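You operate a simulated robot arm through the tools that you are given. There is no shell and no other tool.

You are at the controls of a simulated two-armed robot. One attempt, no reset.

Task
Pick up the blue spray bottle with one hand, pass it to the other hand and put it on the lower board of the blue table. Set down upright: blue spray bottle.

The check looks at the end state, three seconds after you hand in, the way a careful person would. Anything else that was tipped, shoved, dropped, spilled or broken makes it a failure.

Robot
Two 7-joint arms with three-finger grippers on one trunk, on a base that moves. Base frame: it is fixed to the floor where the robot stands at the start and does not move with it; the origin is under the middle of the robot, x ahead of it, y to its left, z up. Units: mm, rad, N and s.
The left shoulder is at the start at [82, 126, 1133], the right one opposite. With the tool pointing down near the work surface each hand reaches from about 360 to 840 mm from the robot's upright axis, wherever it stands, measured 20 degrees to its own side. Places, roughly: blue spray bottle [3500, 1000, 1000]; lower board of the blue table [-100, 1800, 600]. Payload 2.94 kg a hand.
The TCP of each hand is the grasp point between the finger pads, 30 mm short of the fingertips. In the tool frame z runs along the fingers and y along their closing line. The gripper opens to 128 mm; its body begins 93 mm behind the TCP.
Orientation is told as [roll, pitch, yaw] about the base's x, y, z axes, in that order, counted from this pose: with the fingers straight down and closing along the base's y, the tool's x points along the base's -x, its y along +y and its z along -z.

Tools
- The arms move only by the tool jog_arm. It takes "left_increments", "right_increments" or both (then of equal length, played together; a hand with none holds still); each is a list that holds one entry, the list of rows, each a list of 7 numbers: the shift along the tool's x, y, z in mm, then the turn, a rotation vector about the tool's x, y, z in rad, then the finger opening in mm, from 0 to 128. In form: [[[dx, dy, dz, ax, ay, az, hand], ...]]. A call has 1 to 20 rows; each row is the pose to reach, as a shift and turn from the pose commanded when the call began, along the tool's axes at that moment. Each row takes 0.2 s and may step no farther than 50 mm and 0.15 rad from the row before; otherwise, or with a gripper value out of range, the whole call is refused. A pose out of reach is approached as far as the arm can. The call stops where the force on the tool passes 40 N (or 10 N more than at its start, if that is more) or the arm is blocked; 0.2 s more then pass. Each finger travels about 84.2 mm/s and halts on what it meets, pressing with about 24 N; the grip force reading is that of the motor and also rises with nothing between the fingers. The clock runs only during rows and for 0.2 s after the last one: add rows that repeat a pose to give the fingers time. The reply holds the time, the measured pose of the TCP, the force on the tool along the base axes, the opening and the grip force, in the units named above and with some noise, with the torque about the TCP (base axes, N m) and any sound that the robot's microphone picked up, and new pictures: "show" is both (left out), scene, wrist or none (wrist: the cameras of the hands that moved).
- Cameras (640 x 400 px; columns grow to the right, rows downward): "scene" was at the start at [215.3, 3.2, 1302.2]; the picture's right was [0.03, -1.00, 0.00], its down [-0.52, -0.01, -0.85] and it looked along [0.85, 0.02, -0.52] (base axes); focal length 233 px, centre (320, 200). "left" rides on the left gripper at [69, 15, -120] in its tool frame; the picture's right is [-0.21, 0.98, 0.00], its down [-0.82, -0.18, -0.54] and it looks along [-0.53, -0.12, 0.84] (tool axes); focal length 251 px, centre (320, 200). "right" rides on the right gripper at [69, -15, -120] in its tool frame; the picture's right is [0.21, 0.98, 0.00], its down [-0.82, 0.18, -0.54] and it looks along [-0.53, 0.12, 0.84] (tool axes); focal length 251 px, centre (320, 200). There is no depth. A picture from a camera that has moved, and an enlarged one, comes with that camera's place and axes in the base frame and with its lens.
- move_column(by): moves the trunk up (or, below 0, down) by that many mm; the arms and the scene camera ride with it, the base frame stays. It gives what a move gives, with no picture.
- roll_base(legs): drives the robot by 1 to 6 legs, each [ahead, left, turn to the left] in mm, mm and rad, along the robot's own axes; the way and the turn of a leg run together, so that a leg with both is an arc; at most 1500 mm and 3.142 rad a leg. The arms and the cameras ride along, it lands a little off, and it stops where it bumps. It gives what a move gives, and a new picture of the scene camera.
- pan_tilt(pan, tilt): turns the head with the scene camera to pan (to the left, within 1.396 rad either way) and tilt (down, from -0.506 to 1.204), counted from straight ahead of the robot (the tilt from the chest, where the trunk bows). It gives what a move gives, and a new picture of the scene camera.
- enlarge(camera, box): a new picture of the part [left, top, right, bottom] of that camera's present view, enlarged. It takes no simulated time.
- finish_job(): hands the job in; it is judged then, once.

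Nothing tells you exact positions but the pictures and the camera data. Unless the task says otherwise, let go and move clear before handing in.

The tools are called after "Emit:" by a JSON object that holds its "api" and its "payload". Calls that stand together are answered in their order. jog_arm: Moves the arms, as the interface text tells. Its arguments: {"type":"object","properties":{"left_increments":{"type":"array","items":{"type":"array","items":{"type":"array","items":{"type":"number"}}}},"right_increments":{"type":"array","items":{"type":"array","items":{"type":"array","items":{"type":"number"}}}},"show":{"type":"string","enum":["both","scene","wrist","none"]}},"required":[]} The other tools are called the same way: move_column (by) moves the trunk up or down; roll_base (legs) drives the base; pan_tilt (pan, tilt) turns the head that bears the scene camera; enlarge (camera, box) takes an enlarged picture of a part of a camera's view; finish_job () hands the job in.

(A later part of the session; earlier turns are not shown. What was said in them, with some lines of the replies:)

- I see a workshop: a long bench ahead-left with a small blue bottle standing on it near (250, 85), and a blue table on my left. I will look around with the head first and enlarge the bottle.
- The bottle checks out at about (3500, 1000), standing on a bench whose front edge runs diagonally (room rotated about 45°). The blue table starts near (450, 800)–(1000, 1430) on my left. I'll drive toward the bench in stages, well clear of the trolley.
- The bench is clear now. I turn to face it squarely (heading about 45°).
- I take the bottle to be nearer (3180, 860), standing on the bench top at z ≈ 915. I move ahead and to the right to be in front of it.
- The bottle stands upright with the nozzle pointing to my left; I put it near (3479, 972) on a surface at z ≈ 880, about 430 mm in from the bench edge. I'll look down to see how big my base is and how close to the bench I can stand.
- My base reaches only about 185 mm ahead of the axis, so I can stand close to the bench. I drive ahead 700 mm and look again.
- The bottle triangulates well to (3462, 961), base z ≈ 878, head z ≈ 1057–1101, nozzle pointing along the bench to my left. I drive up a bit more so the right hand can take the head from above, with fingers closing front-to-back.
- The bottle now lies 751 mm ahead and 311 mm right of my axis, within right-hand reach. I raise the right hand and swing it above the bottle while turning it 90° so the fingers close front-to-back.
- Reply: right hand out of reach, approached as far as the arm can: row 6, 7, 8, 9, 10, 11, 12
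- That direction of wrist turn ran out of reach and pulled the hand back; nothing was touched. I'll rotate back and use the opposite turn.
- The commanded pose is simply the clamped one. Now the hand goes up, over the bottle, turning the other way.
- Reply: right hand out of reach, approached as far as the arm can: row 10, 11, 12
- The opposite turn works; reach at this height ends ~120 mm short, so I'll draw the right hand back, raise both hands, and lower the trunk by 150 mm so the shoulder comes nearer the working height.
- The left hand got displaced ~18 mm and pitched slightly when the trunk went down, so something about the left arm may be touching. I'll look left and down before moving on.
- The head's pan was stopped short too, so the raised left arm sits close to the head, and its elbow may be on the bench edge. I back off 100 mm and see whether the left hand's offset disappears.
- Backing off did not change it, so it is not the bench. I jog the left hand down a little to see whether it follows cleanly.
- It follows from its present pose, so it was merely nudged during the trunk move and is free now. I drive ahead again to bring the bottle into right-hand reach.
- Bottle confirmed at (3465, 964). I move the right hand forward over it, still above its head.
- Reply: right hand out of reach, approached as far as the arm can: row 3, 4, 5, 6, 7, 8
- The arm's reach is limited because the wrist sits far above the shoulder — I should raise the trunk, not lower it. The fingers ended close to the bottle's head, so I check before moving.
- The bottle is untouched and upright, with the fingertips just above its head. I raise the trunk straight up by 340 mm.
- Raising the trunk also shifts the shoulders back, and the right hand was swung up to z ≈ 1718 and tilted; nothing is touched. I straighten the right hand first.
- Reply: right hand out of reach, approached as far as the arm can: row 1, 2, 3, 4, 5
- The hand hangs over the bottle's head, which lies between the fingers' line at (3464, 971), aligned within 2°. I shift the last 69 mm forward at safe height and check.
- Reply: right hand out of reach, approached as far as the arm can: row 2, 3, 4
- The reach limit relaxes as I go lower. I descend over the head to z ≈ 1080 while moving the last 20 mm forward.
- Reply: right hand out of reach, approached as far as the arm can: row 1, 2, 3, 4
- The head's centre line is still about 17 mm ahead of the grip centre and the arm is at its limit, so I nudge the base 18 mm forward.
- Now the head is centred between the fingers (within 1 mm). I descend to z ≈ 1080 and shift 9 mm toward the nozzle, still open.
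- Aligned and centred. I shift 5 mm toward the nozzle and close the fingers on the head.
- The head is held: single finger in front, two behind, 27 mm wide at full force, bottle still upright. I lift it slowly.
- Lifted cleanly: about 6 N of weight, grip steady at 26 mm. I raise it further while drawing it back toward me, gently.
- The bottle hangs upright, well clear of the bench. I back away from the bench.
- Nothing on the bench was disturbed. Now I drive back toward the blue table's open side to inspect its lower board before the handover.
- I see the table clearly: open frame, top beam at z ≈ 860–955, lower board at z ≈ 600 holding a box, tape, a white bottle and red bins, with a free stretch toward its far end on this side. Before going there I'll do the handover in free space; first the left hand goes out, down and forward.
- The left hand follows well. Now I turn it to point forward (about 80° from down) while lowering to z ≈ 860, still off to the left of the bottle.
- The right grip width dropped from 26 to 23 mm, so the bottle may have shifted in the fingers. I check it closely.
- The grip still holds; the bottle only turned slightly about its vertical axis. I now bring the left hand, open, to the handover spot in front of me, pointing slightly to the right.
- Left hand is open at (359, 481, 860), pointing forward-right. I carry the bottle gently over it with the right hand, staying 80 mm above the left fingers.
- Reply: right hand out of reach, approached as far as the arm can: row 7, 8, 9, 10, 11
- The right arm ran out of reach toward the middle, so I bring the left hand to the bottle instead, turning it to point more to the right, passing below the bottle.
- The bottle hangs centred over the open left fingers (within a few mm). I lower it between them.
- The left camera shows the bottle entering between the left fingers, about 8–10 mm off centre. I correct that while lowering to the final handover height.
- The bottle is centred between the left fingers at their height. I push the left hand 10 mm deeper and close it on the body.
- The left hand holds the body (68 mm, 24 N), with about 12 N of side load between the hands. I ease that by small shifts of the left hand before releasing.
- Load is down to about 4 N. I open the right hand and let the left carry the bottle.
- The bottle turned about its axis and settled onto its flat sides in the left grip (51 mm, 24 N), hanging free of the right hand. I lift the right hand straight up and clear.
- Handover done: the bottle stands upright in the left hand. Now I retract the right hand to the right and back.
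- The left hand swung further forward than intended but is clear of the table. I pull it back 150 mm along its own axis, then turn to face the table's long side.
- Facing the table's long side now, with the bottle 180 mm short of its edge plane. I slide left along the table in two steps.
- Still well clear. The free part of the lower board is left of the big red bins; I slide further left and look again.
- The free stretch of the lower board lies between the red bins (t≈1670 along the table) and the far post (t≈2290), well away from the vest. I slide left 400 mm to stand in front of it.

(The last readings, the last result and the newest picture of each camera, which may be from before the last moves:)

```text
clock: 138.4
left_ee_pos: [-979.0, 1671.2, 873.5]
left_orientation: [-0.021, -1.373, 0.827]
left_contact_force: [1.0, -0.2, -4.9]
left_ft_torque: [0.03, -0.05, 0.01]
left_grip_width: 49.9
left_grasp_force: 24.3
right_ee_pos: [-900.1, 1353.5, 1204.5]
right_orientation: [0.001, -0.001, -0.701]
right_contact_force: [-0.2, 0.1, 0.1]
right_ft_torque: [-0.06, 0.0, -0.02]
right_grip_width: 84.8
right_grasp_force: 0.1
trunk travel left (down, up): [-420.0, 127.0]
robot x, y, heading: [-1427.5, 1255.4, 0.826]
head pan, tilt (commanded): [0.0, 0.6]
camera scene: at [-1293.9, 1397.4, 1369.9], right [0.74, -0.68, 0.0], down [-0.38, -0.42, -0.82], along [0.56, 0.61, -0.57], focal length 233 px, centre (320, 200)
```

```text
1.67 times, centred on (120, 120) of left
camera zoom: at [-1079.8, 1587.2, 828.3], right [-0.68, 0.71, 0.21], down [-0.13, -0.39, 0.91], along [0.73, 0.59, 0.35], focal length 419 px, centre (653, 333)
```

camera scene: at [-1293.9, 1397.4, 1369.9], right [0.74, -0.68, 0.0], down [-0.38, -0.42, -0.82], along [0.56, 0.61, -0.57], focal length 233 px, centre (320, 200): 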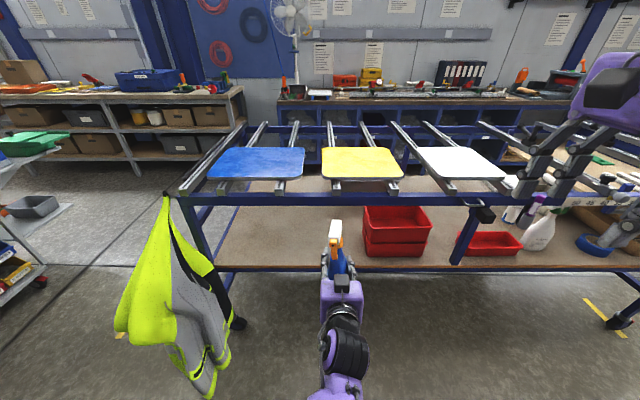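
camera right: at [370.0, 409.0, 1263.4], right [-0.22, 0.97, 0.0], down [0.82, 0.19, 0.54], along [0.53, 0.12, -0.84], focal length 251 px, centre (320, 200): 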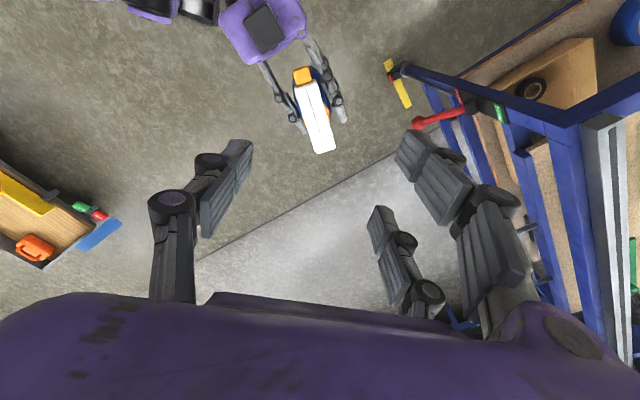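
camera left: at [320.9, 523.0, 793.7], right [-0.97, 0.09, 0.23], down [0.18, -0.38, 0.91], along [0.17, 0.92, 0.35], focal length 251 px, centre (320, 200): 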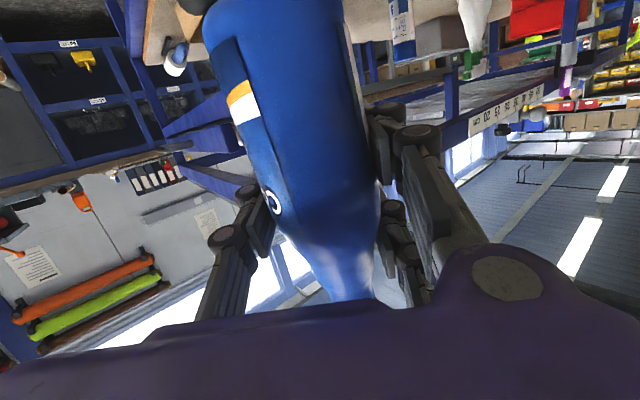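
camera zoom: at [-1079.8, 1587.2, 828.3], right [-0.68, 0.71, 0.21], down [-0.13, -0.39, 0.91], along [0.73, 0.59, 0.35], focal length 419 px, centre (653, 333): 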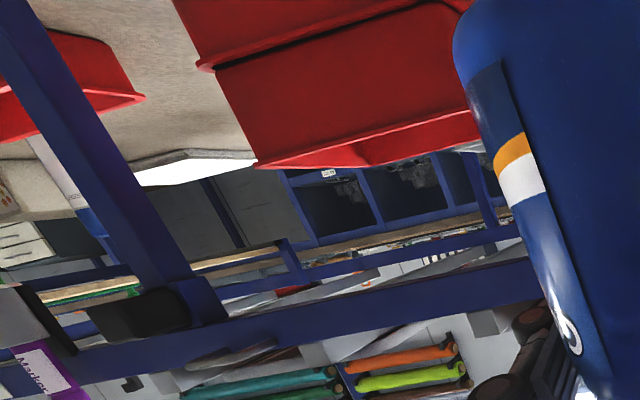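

I now put the table's front at n ≈ 839 (267 mm ahead of the bottle), the beam's underside at z ≈ 879 and the board at z ≈ 560. To confirm, I lower the bottle 150 mm in free space and look with the left camera.

Emit:
{"api": "jog_arm", "payload": {"left_increments": [[[15, 0, 3, 0, 0, 0, 0], [40, 0, 8, 0, 0, 0, 0], [70, 0, 14, 0, 0, 0, 0], [100, 0, 20, 0, 0, 0, 0], [125, 0, 25, 0, 0, 0, 0], [147, 0, 29.5, 0, 0, 0, 0], [147, 0, 29.5, 0, 0, 0, 0]]], "show": "both"}}

```text
clock: 140.0
left_ee_pos: [-976.4, 1669.8, 721.6]
left_orientation: [-0.021, -1.373, 0.825]
left_contact_force: [-0.2, 0.4, -5.6]
left_ft_torque: [0.01, -0.05, 0.01]
left_grip_width: 50.3
left_grasp_force: 23.6
right_ee_pos: [-900.2, 1352.0, 1204.4]
right_orientation: [0.001, -0.002, -0.702]
right_contact_force: [-0.6, 0.4, -0.4]
right_ft_torque: [0.01, -0.01, 0.03]
right_grip_width: 84.9
right_grasp_force: 0.1
trunk travel left (down, up): [-420.0, 127.0]
robot x, y, heading: [-1428.7, 1257.1, 0.826]
head pan, tilt (commanded): [0.0, 0.6]
camera scene: at [-1293.8, 1396.8, 1370.0], right [0.74, -0.68, 0.0], down [-0.38, -0.42, -0.83], along [0.56, 0.61, -0.57], focal length 233 px, centre (320, 200)
camera left: at [-1078.6, 1586.9, 677.6], right [-0.68, 0.71, 0.21], down [-0.13, -0.39, 0.91], along [0.73, 0.59, 0.35], focal length 251 px, centre (320, 200)
```

scene: 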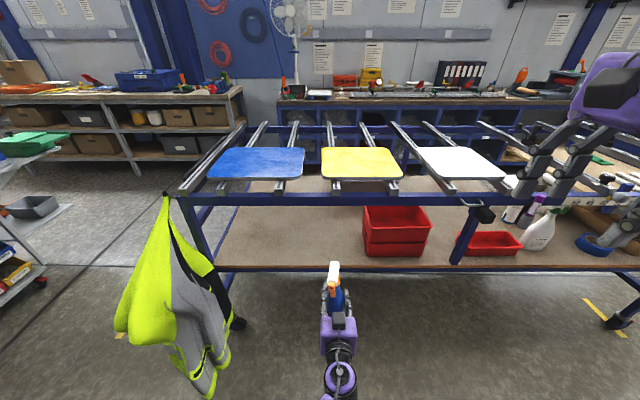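
left: 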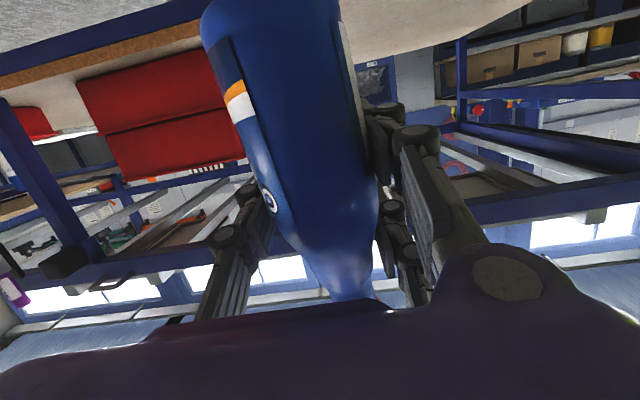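

Emit:
{"api": "enlarge", "payload": {"camera": "left", "box": [0, 0, 240, 150]}}

Emit:
{"api": "enlarge", "payload": {"camera": "left", "box": [440, 100, 640, 280]}}

```text
2.67 times, centred on (120, 75) of left
camera zoom: at [-1078.6, 1586.9, 677.6], right [-0.68, 0.71, 0.21], down [-0.13, -0.39, 0.91], along [0.73, 0.59, 0.35], focal length 670 px, centre (853, 533)
```

zoom: 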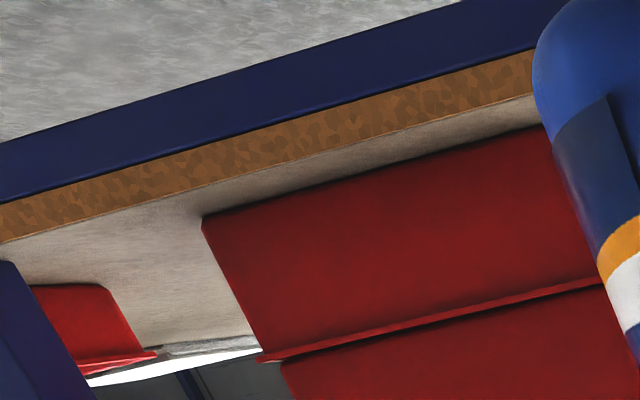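

```text
2.22 times, centred on (540, 190) of left
camera zoom: at [-1078.6, 1586.9, 677.6], right [-0.68, 0.71, 0.21], down [-0.13, -0.39, 0.91], along [0.73, 0.59, 0.35], focal length 559 px, centre (-169, 222)
```

zoom: 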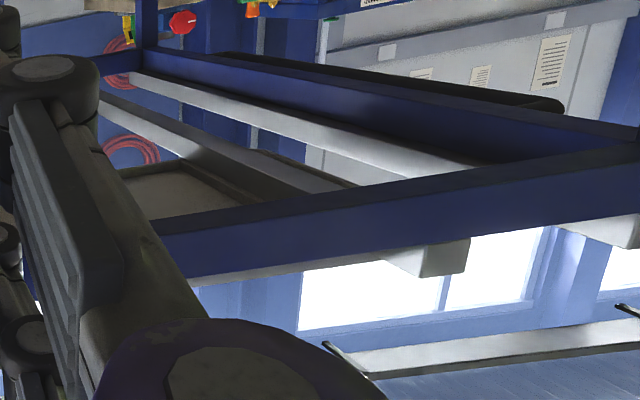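

Emit:
{"api": "enlarge", "payload": {"camera": "scene", "box": [285, 240, 395, 340]}}

Emit:
{"api": "enlarge", "payload": {"camera": "left", "box": [160, 0, 440, 310]}}

```text
4.00 times, centred on (340, 290) of scene
camera zoom: at [-1293.8, 1396.8, 1370.0], right [0.74, -0.68, 0.0], down [-0.38, -0.42, -0.83], along [0.56, 0.61, -0.57], focal length 932 px, centre (240, -160)
```

zoom: 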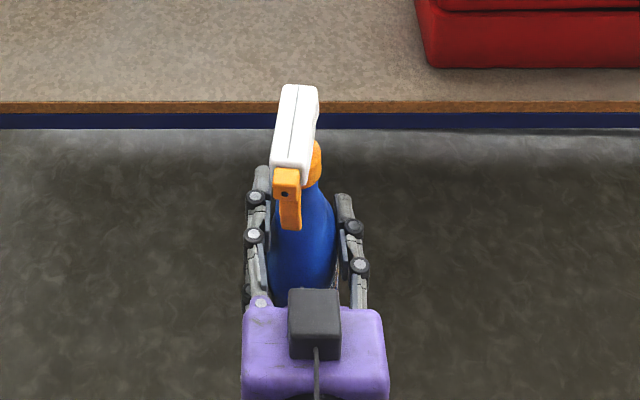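

```text
1.29 times, centred on (300, 155) of left
camera zoom: at [-1078.6, 1586.9, 677.6], right [-0.68, 0.71, 0.21], down [-0.13, -0.39, 0.91], along [0.73, 0.59, 0.35], focal length 324 px, centre (346, 258)
```

zoom: 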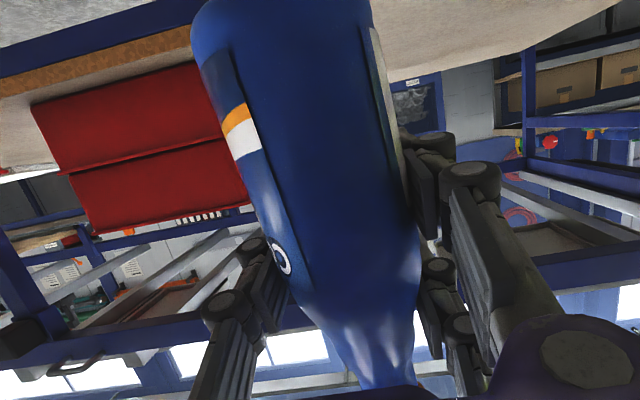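

Measurements agree: board top z ≈ 556, edge at n ≈ 842, beam underside z ≈ 880; the bottle's base is ≈ 83 mm below the TCP. I lower to TCP z ≈ 670 (base ≈ 587) and drive in, in steps.

Emit:
{"api": "jog_arm", "payload": {"left_increments": [[[15, 0, 3, 0, 0, 0, 0], [35, 0, 7, 0, 0, 0, 0], [50, 0, 10, 0, 0, 0, 0], [50, 0, 10, 0, 0, 0, 0]]], "show": "none"}}

Emit:
{"api": "roll_base", "payload": {"legs": [[200, 0, 0]]}}

Emit:
{"api": "enlarge", "payload": {"camera": "left", "box": [0, 0, 640, 400]}}

```text
clock: 141.0
left_ee_pos: [-976.6, 1668.9, 673.4]
left_orientation: [-0.022, -1.37, 0.83]
left_contact_force: [0.3, 0.4, -5.4]
left_ft_torque: [0.03, -0.03, -0.01]
left_grip_width: 50.4
left_grasp_force: 24.0
right_ee_pos: [-900.7, 1352.4, 1203.9]
right_orientation: [0.002, -0.001, -0.703]
right_contact_force: [0.6, 0.2, 0.2]
right_ft_torque: [0.01, -0.02, 0.01]
right_grip_width: 85.0
right_grasp_force: 0.0
trunk travel left (down, up): [-420.0, 127.0]
robot x, y, heading: [-1425.6, 1255.1, 0.829]
head pan, tilt (commanded): [0.0, 0.6]
```

```text
clock: 142.6
left_ee_pos: [-840.0, 1813.7, 672.2]
left_orientation: [-0.022, -1.372, 0.826]
left_contact_force: [-0.7, -0.1, -5.2]
left_ft_torque: [-0.01, -0.05, -0.02]
left_grip_width: 50.3
left_grasp_force: 24.3
right_ee_pos: [-765.2, 1498.3, 1204.6]
right_orientation: [0.002, -0.002, -0.702]
right_contact_force: [-0.3, 0.2, 0.6]
right_ft_torque: [-0.01, -0.02, 0.04]
right_grip_width: 84.8
right_grasp_force: 0.0
trunk travel left (down, up): [-420.0, 127.0]
robot x, y, heading: [-1290.7, 1401.2, 0.824]
head pan, tilt (commanded): [0.0, 0.6]
camera scene: at [-1159.4, 1542.9, 1369.9], right [0.73, -0.68, 0.0], down [-0.38, -0.42, -0.82], along [0.56, 0.61, -0.57], focal length 233 px, centre (320, 200)
```

scene: 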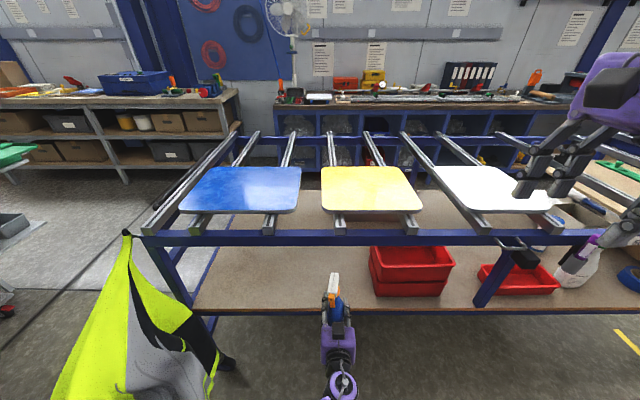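

```text
1.00 times, centred on (320, 200) of left (not enlarged: the box is as wide or as high as the picture)
camera zoom: at [-943.6, 1731.0, 629.2], right [-0.68, 0.71, 0.21], down [-0.13, -0.39, 0.91], along [0.73, 0.59, 0.35], focal length 251 px, centre (320, 200)
```

zoom: 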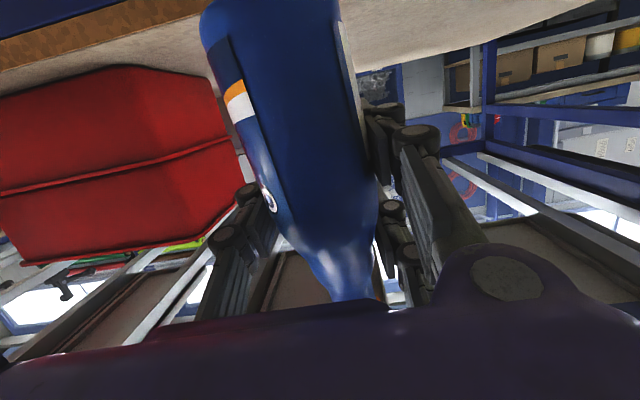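

Emit:
{"api": "enlarge", "payload": {"camera": "left", "box": [0, 0, 220, 140]}}

Emit:
{"api": "enlarge", "payload": {"camera": "scene", "box": [270, 210, 430, 390]}}

```text
2.86 times, centred on (110, 70) of left
camera zoom: at [-943.6, 1731.0, 629.2], right [-0.68, 0.71, 0.21], down [-0.13, -0.39, 0.91], along [0.73, 0.59, 0.35], focal length 718 px, centre (920, 571)
```

zoom: 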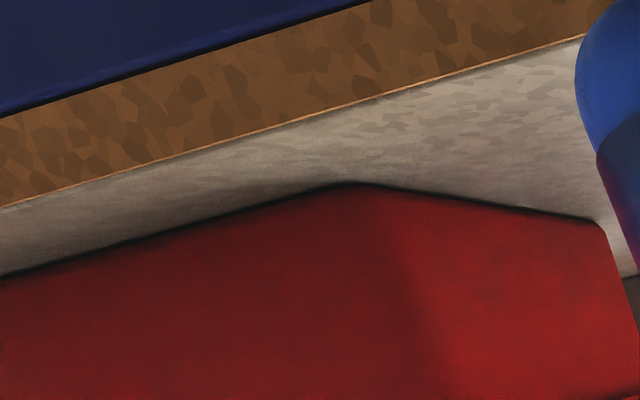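

```text
2.22 times, centred on (350, 300) of scene
camera zoom: at [-1159.4, 1542.9, 1369.9], right [0.73, -0.68, 0.0], down [-0.38, -0.42, -0.82], along [0.56, 0.61, -0.57], focal length 518 px, centre (253, -22)
```

zoom: 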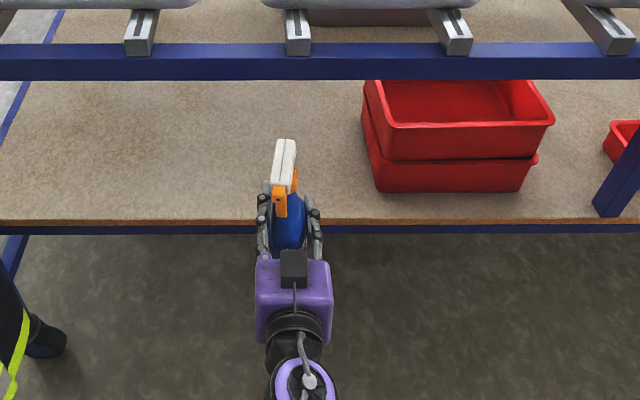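

The board reads z ≈ 556 again from close up, so the base clears it by about 33 mm and the head clears the beam by about 65 mm. I drive the last 165 mm in.

Emit:
{"api": "roll_base", "payload": {"legs": [[80, 0, 0.005]]}}

Emit:
{"api": "roll_base", "payload": {"legs": [[85, 0, 0.003]]}}

Emit:
{"api": "enlarge", "payload": {"camera": "left", "box": [0, 0, 640, 400]}}

Emit:
{"api": "enlarge", "payload": {"camera": "scene", "box": [250, 200, 450, 400]}}

```text
clock: 143.7
left_ee_pos: [-789.8, 1873.3, 672.9]
left_orientation: [-0.023, -1.37, 0.832]
left_contact_force: [-0.3, 0.6, -4.9]
left_ft_torque: [0.02, -0.05, 0.01]
left_grip_width: 50.3
left_grasp_force: 24.1
right_ee_pos: [-712.2, 1557.9, 1204.6]
right_orientation: [0.003, -0.002, -0.701]
right_contact_force: [0.5, 0.0, -0.4]
right_ft_torque: [-0.01, 0.03, 0.0]
right_grip_width: 84.9
right_grasp_force: 0.0
trunk travel left (down, up): [-420.0, 127.0]
robot x, y, heading: [-1240.1, 1455.3, 0.828]
head pan, tilt (commanded): [0.0, 0.6]
camera scene: at [-1106.5, 1601.2, 1369.8], right [0.74, -0.68, 0.0], down [-0.38, -0.42, -0.82], along [0.56, 0.61, -0.57], focal length 233 px, centre (320, 200)
```

scene: 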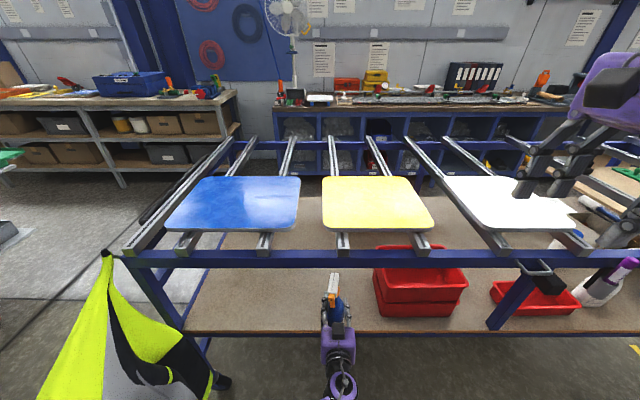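

```text
clock: 144.8
left_ee_pos: [-734.1, 1935.0, 672.9]
left_orientation: [-0.023, -1.368, 0.83]
left_contact_force: [0.1, 0.6, -5.0]
left_ft_torque: [0.01, -0.06, 0.03]
left_grip_width: 50.2
left_grasp_force: 24.0
right_ee_pos: [-656.1, 1619.1, 1204.5]
right_orientation: [0.002, 0.0, -0.699]
right_contact_force: [-0.5, 0.5, 0.0]
right_ft_torque: [-0.02, 0.0, 0.0]
right_grip_width: 84.9
right_grasp_force: 0.1
trunk travel left (down, up): [-420.0, 127.0]
robot x, y, heading: [-1180.3, 1518.8, 0.829]
head pan, tilt (commanded): [0.0, 0.6]
camera scene: at [-1050.1, 1662.6, 1369.8], right [0.74, -0.68, 0.0], down [-0.38, -0.42, -0.82], along [0.56, 0.61, -0.57], focal length 233 px, centre (320, 200)
```

scene: 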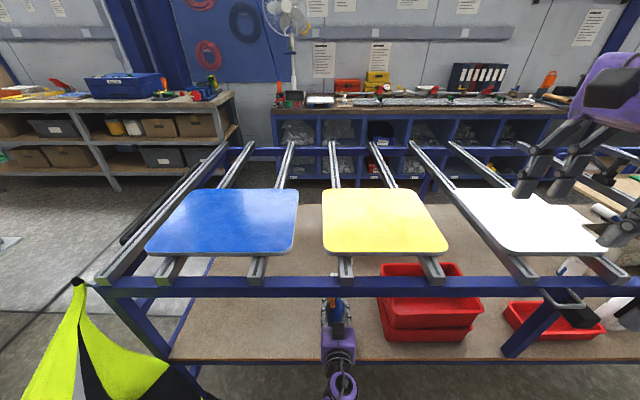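

```text
1.00 times, centred on (320, 200) of left (not enlarged: the box is as wide or as high as the picture)
camera zoom: at [-835.1, 1850.7, 628.7], right [-0.68, 0.71, 0.21], down [-0.13, -0.39, 0.91], along [0.73, 0.59, 0.35], focal length 251 px, centre (320, 200)
```

zoom: 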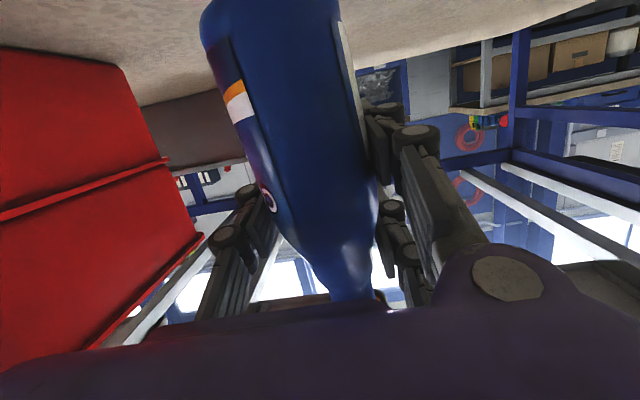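

```text
2.00 times, centred on (350, 300) of scene
camera zoom: at [-1050.1, 1662.6, 1369.8], right [0.74, -0.68, 0.0], down [-0.38, -0.42, -0.82], along [0.56, 0.61, -0.57], focal length 466 px, centre (260, 0)
```

zoom: 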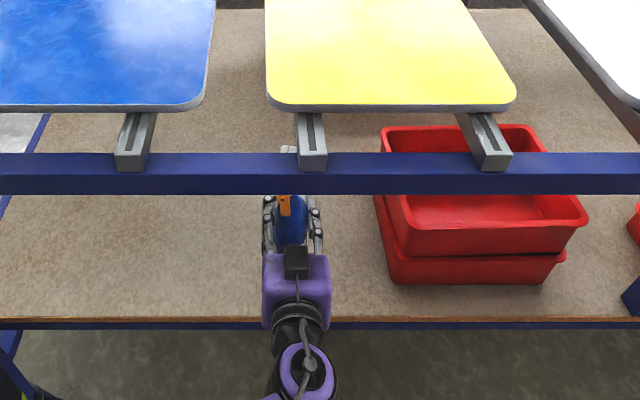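

The bottle is 90 mm in from the board's edge, with free board all around. I lower it slowly, watching for touchdown.

Emit:
{"api": "jog_arm", "payload": {"left_increments": [[[6, 0, 1.2, 0, 0, 0, 0], [13, 0, 2.6, 0, 0, 0, 0], [19, 0, 3.8, 0, 0, 0, 0], [24, 0, 4.8, 0, 0, 0, 0], [24, 0, 4.8, 0, 0, 0, 0]]], "show": "wrist"}}

```text
clock: 145.9
left_ee_pos: [-734.1, 1934.7, 648.8]
left_orientation: [-0.019, -1.369, 0.827]
left_contact_force: [0.4, 0.6, -5.0]
left_ft_torque: [0.01, -0.02, 0.01]
left_grip_width: 50.3
left_grasp_force: 23.8
right_ee_pos: [-656.2, 1617.7, 1204.6]
right_orientation: [0.002, 0.0, -0.699]
right_contact_force: [0.5, 0.0, -0.1]
right_ft_torque: [-0.02, -0.05, -0.01]
right_grip_width: 85.0
right_grasp_force: 0.1
trunk travel left (down, up): [-420.0, 127.0]
robot x, y, heading: [-1177.3, 1518.1, 0.824]
head pan, tilt (commanded): [0.0, 0.6]
camera left: at [-835.3, 1850.3, 603.6], right [-0.68, 0.71, 0.21], down [-0.13, -0.39, 0.91], along [0.73, 0.59, 0.35], focal length 251 px, centre (320, 200)
```

left: 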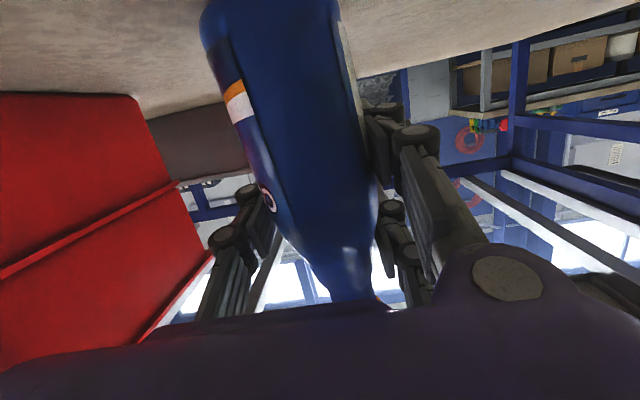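

Emit:
{"api": "jog_arm", "payload": {"left_increments": [[[2, 0, 0.4, 0, 0, 0, 0], [4, 0, 0.8, 0, 0, 0, 0], [6, 0, 1.2, 0, 0, 0, 0], [6, 0, 1.2, 0, 0, 0, 0]]], "show": "none"}}

```text
clock: 146.9
left_ee_pos: [-733.8, 1933.6, 642.4]
left_orientation: [-0.019, -1.37, 0.827]
left_contact_force: [-0.9, 0.5, -6.4]
left_ft_torque: [0.05, -0.06, -0.01]
left_grip_width: 50.3
left_grasp_force: 24.5
right_ee_pos: [-656.3, 1617.2, 1204.7]
right_orientation: [0.001, -0.001, -0.698]
right_contact_force: [0.4, 0.1, -0.5]
right_ft_torque: [0.03, 0.01, -0.02]
right_grip_width: 85.0
right_grasp_force: 0.0
trunk travel left (down, up): [-420.0, 127.0]
robot x, y, heading: [-1183.7, 1518.6, 0.829]
head pan, tilt (commanded): [0.0, 0.6]
```

Emit:
{"api": "jog_arm", "payload": {"left_increments": [[[1.5, 0, 0.3, 0, 0, 0, 0], [3, 0, 0.6, 0, 0, 0, 0], [4, 0, 0.8, 0, 0, 0, 0], [4, 0, 0.8, 0, 0, 0, 0]]], "show": "none"}}

```text
clock: 147.9
left_ee_pos: [-731.1, 1933.4, 641.2]
left_orientation: [-0.027, -1.374, 0.832]
left_contact_force: [2.0, 2.7, 10.7]
left_ft_torque: [0.51, -0.17, -0.11]
left_grip_width: 49.9
left_grasp_force: 24.1
right_ee_pos: [-658.4, 1616.5, 1205.0]
right_orientation: [0.003, -0.002, -0.699]
right_contact_force: [-0.6, 0.6, -1.3]
right_ft_torque: [0.0, 0.02, 0.0]
right_grip_width: 85.0
right_grasp_force: 0.0
trunk travel left (down, up): [-420.0, 127.0]
robot x, y, heading: [-1182.7, 1519.5, 0.831]
head pan, tilt (commanded): [0.0, 0.6]
```

Touchdown: the force went from −5.5 N to about +11 N at TCP z ≈ 641, right where the board should be. I ease off 1.5 mm and then open slowly.

Emit:
{"api": "jog_arm", "payload": {"left_increments": [[[-1.0, 0, -0.2, 0, 0, 0, 0], [-1.5, 0, -0.3, 0, 0, 0, 0], [-1.5, 0, -0.3, 0, 0, 0, 0]]], "show": "wrist"}}

Emit:
{"api": "enlarge", "payload": {"camera": "scene", "box": [270, 260, 410, 390]}}

```text
clock: 148.8
left_ee_pos: [-733.5, 1933.4, 640.4]
left_orientation: [-0.028, -1.373, 0.834]
left_contact_force: [5.9, -1.6, 12.7]
left_ft_torque: [0.24, -0.37, -0.1]
left_grip_width: 49.7
left_grasp_force: 24.2
right_ee_pos: [-656.4, 1616.8, 1205.9]
right_orientation: [0.005, -0.001, -0.699]
right_contact_force: [0.4, -0.9, 0.1]
right_ft_torque: [0.01, -0.01, 0.02]
right_grip_width: 85.0
right_grasp_force: 0.1
trunk travel left (down, up): [-420.0, 127.0]
robot x, y, heading: [-1182.3, 1517.0, 0.829]
head pan, tilt (commanded): [0.0, 0.6]
camera left: at [-834.2, 1849.8, 596.5], right [-0.68, 0.71, 0.2], down [-0.13, -0.39, 0.91], along [0.73, 0.59, 0.35], focal length 251 px, centre (320, 200)
```

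left: 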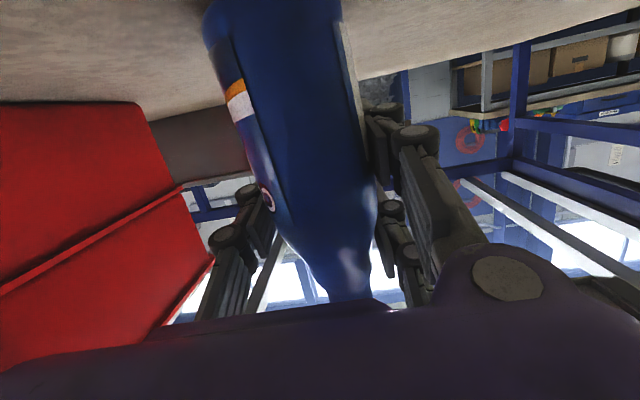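

```text
3.08 times, centred on (340, 325) of scene
camera zoom: at [-1051.2, 1660.8, 1370.2], right [0.74, -0.68, 0.0], down [-0.38, -0.42, -0.83], along [0.56, 0.61, -0.56], focal length 717 px, centre (258, -185)
```

zoom: 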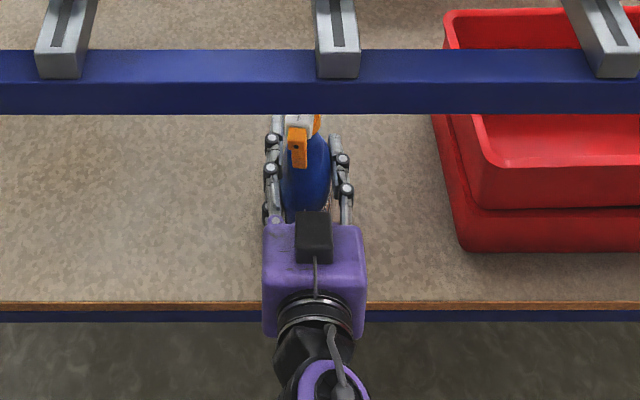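

Emit:
{"api": "jog_arm", "payload": {"left_increments": [[[-1.0, 0, -0.2, 0, 0, 0, 0], [-2.0, 0, -0.4, 0, 0, 0, 0], [-2.0, 0, -0.4, 0, 0, 0, 0]]], "show": "none"}}

```text
clock: 149.6
left_ee_pos: [-734.0, 1934.4, 640.2]
left_orientation: [-0.019, -1.372, 0.825]
left_contact_force: [2.4, -0.9, 6.5]
left_ft_torque: [0.21, -0.19, -0.06]
left_grip_width: 49.8
left_grasp_force: 23.9
right_ee_pos: [-657.1, 1617.5, 1204.0]
right_orientation: [0.003, -0.004, -0.699]
right_contact_force: [-0.8, -0.9, 0.4]
right_ft_torque: [0.0, 0.01, 0.0]
right_grip_width: 85.1
right_grasp_force: 0.1
trunk travel left (down, up): [-420.0, 127.0]
robot x, y, heading: [-1180.6, 1518.8, 0.835]
head pan, tilt (commanded): [0.0, 0.6]
```

Emit:
{"api": "jog_arm", "payload": {"left_increments": [[[-1.0, 0, -0.2, 0, 0, 0, 0], [-1.5, 0, -0.3, 0, 0, 0, 0], [-1.5, 0, -0.3, 0, 0, 0, 0]]], "show": "none"}}

```text
clock: 150.3
left_ee_pos: [-733.7, 1935.2, 641.2]
left_orientation: [-0.018, -1.369, 0.828]
left_contact_force: [-0.8, 0.7, -4.3]
left_ft_torque: [0.04, -0.02, -0.02]
left_grip_width: 49.9
left_grasp_force: 24.4
right_ee_pos: [-657.2, 1618.1, 1205.4]
right_orientation: [0.002, -0.002, -0.698]
right_contact_force: [-0.6, 0.1, 0.1]
right_ft_torque: [0.03, 0.0, -0.01]
right_grip_width: 85.0
right_grasp_force: 0.1
trunk travel left (down, up): [-420.0, 127.0]
robot x, y, heading: [-1185.6, 1523.2, 0.826]
head pan, tilt (commanded): [0.0, 0.6]
```

It's just about unweighted now. I lower 0.8 mm and open the fingers gradually.

Emit:
{"api": "jog_arm", "payload": {"left_increments": [[[0.8, 0, 0.15, 0, 0, 0, 0], [0.8, 0, 0.15, 0, 0, 0, 46], [0.8, 0, 0.15, 0, 0, 0, 50], [0.8, 0, 0.15, 0, 0, 0, 53], [0.8, 0, 0.15, 0, 0, 0, 56], [0.8, 0, 0.15, 0, 0, 0, 60], [0.8, 0, 0.15, 0, 0, 0, 60]]], "show": "wrist"}}

Emit:
{"api": "enlarge", "payload": {"camera": "scene", "box": [270, 260, 410, 390]}}

```text
clock: 151.9
left_ee_pos: [-734.0, 1934.2, 641.3]
left_orientation: [-0.022, -1.373, 0.83]
left_contact_force: [-0.5, 0.0, 0.5]
left_ft_torque: [-0.02, -0.02, -0.01]
left_grip_width: 59.9
left_grasp_force: 0.0
right_ee_pos: [-655.9, 1617.6, 1204.2]
right_orientation: [0.001, -0.001, -0.699]
right_contact_force: [-0.6, -0.1, 0.6]
right_ft_torque: [0.02, 0.01, -0.04]
right_grip_width: 84.9
right_grasp_force: 0.1
trunk travel left (down, up): [-420.0, 127.0]
robot x, y, heading: [-1183.5, 1519.0, 0.822]
head pan, tilt (commanded): [0.0, 0.6]
camera left: at [-835.1, 1849.9, 597.7], right [-0.68, 0.71, 0.21], down [-0.13, -0.39, 0.91], along [0.72, 0.59, 0.35], focal length 251 px, centre (320, 200)
```

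left: 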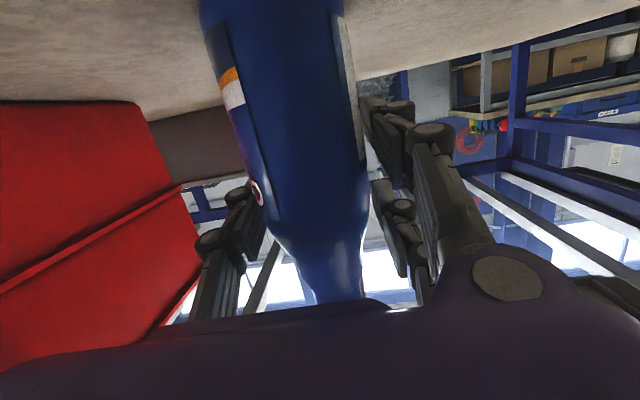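

```text
3.08 times, centred on (340, 325) of scene
camera zoom: at [-1050.8, 1661.8, 1370.0], right [0.74, -0.68, 0.0], down [-0.38, -0.42, -0.83], along [0.56, 0.61, -0.56], focal length 717 px, centre (258, -185)
```

zoom: 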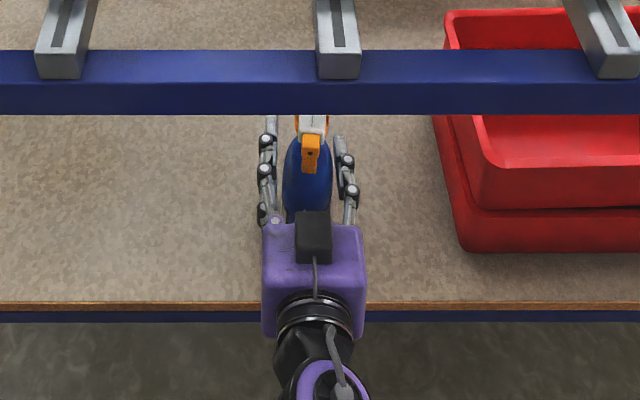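

Released: zero force, and the bottle stands on its own. I open further and withdraw straight back horizontally.

Emit:
{"api": "jog_arm", "payload": {"left_increments": [[[0, 0, 0, 0, 0, 0, 70], [0, 0, 0, 0, 0, 0, 85], [0, 0, 0, 0, 0, 0, 98], [0, 0, 0, 0, 0, 0, 98]]], "show": "wrist"}}

```text
clock: 152.9
left_ee_pos: [-733.7, 1934.8, 641.9]
left_orientation: [-0.022, -1.372, 0.83]
left_contact_force: [-0.3, -0.4, -0.4]
left_ft_torque: [0.0, -0.01, -0.01]
left_grip_width: 97.9
left_grasp_force: 0.1
right_ee_pos: [-657.4, 1616.6, 1205.5]
right_orientation: [0.002, -0.002, -0.701]
right_contact_force: [0.5, -1.4, 0.8]
right_ft_torque: [0.03, 0.0, 0.02]
right_grip_width: 84.9
right_grasp_force: 0.1
trunk travel left (down, up): [-420.0, 127.0]
robot x, y, heading: [-1181.1, 1518.4, 0.821]
head pan, tilt (commanded): [0.0, 0.6]
camera left: at [-835.1, 1849.9, 597.8], right [-0.68, 0.71, 0.21], down [-0.13, -0.39, 0.91], along [0.72, 0.59, 0.35], focal length 251 px, centre (320, 200)
```

left: 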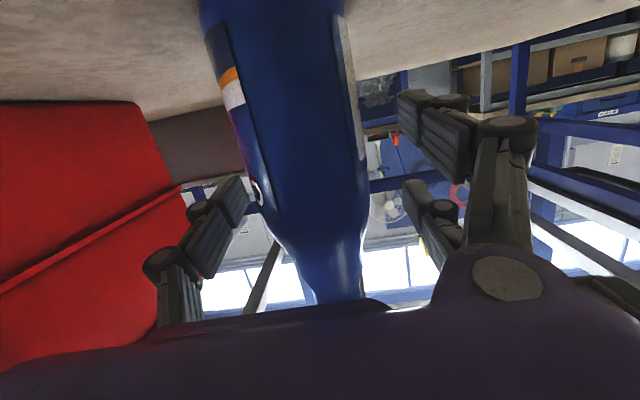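

The fingers are clear on both sides with 15–20 mm to spare. I back the base straight away from the table.

Emit:
{"api": "roll_base", "payload": {"legs": [[-120, 0, 0]]}}

Emit:
{"api": "enlarge", "payload": {"camera": "left", "box": [0, 0, 640, 400]}}

```text
clock: 154.2
left_ee_pos: [-816.0, 1844.5, 643.1]
left_orientation: [-0.021, -1.371, 0.833]
left_contact_force: [0.2, 0.1, -0.8]
left_ft_torque: [0.0, 0.02, -0.01]
left_grip_width: 98.0
left_grasp_force: 0.1
right_ee_pos: [-738.5, 1529.1, 1205.4]
right_orientation: [0.001, 0.0, -0.699]
right_contact_force: [-0.4, -0.3, -0.6]
right_ft_torque: [0.01, -0.03, -0.01]
right_grip_width: 84.9
right_grasp_force: 0.1
trunk travel left (down, up): [-420.0, 127.0]
robot x, y, heading: [-1262.4, 1427.9, 0.828]
head pan, tilt (commanded): [0.0, 0.6]
camera scene: at [-1132.6, 1572.7, 1370.0], right [0.74, -0.68, 0.0], down [-0.38, -0.42, -0.83], along [0.56, 0.61, -0.56], focal length 233 px, centre (320, 200)
```

scene: 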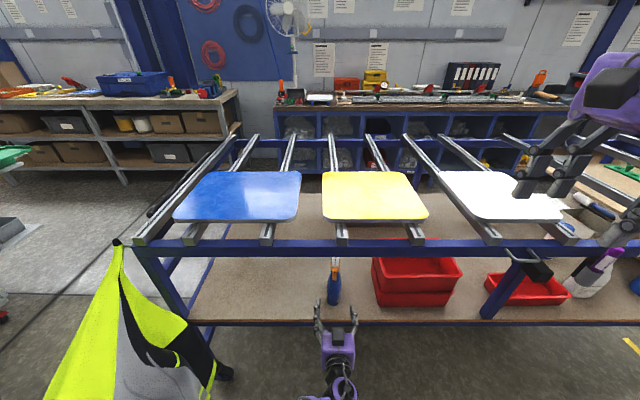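

```text
1.00 times, centred on (320, 200) of left (not enlarged: the box is as wide or as high as the picture)
camera zoom: at [-916.9, 1761.2, 597.9], right [-0.68, 0.71, 0.21], down [-0.13, -0.39, 0.91], along [0.72, 0.59, 0.35], focal length 251 px, centre (320, 200)
```

zoom: 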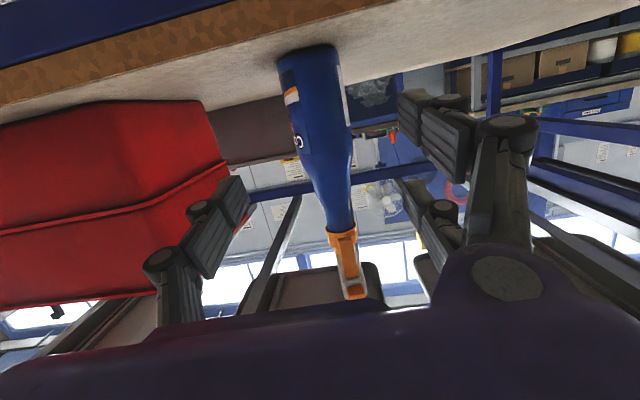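

The bottle stands upright on the lower board and the hand is out. I back off further and take a final look.

Emit:
{"api": "roll_base", "payload": {"legs": [[-350, 0, 0]]}}

Emit:
{"api": "enlarge", "payload": {"camera": "scene", "box": [220, 150, 460, 300]}}

Emit:
{"api": "enlarge", "payload": {"camera": "left", "box": [160, 0, 480, 300]}}

```text
clock: 156.5
left_ee_pos: [-1048.5, 1584.1, 641.7]
left_orientation: [-0.022, -1.374, 0.821]
left_contact_force: [0.1, 0.0, -0.5]
left_ft_torque: [0.01, 0.03, 0.02]
left_grip_width: 97.9
left_grasp_force: 0.0
right_ee_pos: [-976.1, 1267.3, 1204.3]
right_orientation: [0.002, -0.001, -0.71]
right_contact_force: [-0.1, -1.2, -0.6]
right_ft_torque: [0.01, -0.02, -0.02]
right_grip_width: 85.0
right_grasp_force: 0.0
trunk travel left (down, up): [-420.0, 127.0]
robot x, y, heading: [-1499.8, 1174.0, 0.819]
head pan, tilt (commanded): [0.0, 0.6]
camera scene: at [-1368.7, 1315.0, 1370.1], right [0.73, -0.68, 0.0], down [-0.39, -0.41, -0.83], along [0.56, 0.6, -0.56], focal length 233 px, centre (320, 200)
```

scene: 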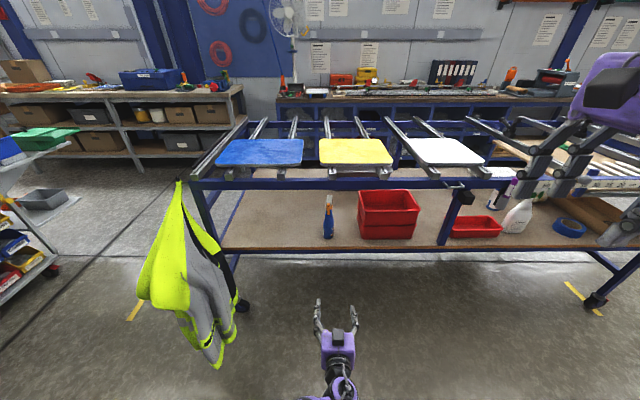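

```text
2.67 times, centred on (340, 225) of scene
camera zoom: at [-1368.7, 1315.0, 1370.1], right [0.73, -0.68, 0.0], down [-0.39, -0.41, -0.83], along [0.56, 0.6, -0.56], focal length 621 px, centre (267, 133)
```

zoom: 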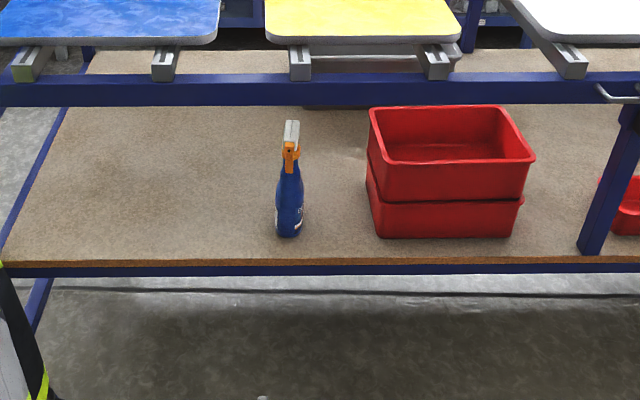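

```text
1.33 times, centred on (320, 150) of left
camera zoom: at [-1150.7, 1501.3, 598.1], right [-0.67, 0.71, 0.21], down [-0.13, -0.39, 0.91], along [0.73, 0.58, 0.35], focal length 335 px, centre (320, 267)
```

zoom: 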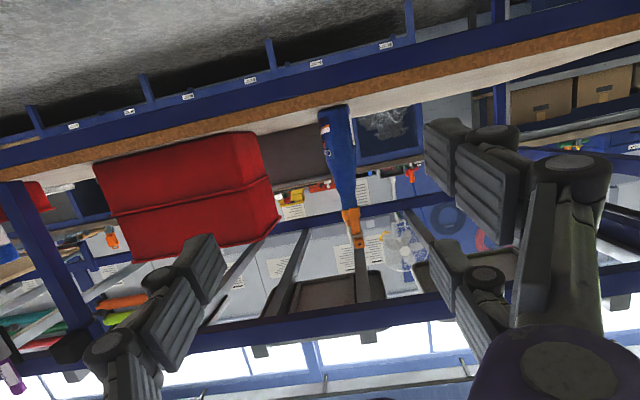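

The blue spray bottle stands upright on the lower board of the blue table, next to the red bins. Everything around it is in place, and both hands are empty and well clear. I hand the job in.

Emit:
{"api": "finish_job", "payload": {}}

```text
The job is handed in.
```

The blue spray bottle is standing upright on the lower board of the blue table, to the left of the big red bins and about 90 mm in from the front edge. The job is handed in.

- **Pick-up:** The right hand took the bottle from the bench by its spray head, from above.
- **Handover:** I passed it to the left hand in free space. It turned in the left grip and slid down a little when the right hand let go, but the left hand held it firmly.
- **Placing:** The left hand set it down on the board. I then opened the fingers and backed the robot away.
- **State at the end:** My last pictures show the bottle standing upright on its own, nothing else on the table moved, and both hands empty and clear. The bench also looked undisturbed when I left it.
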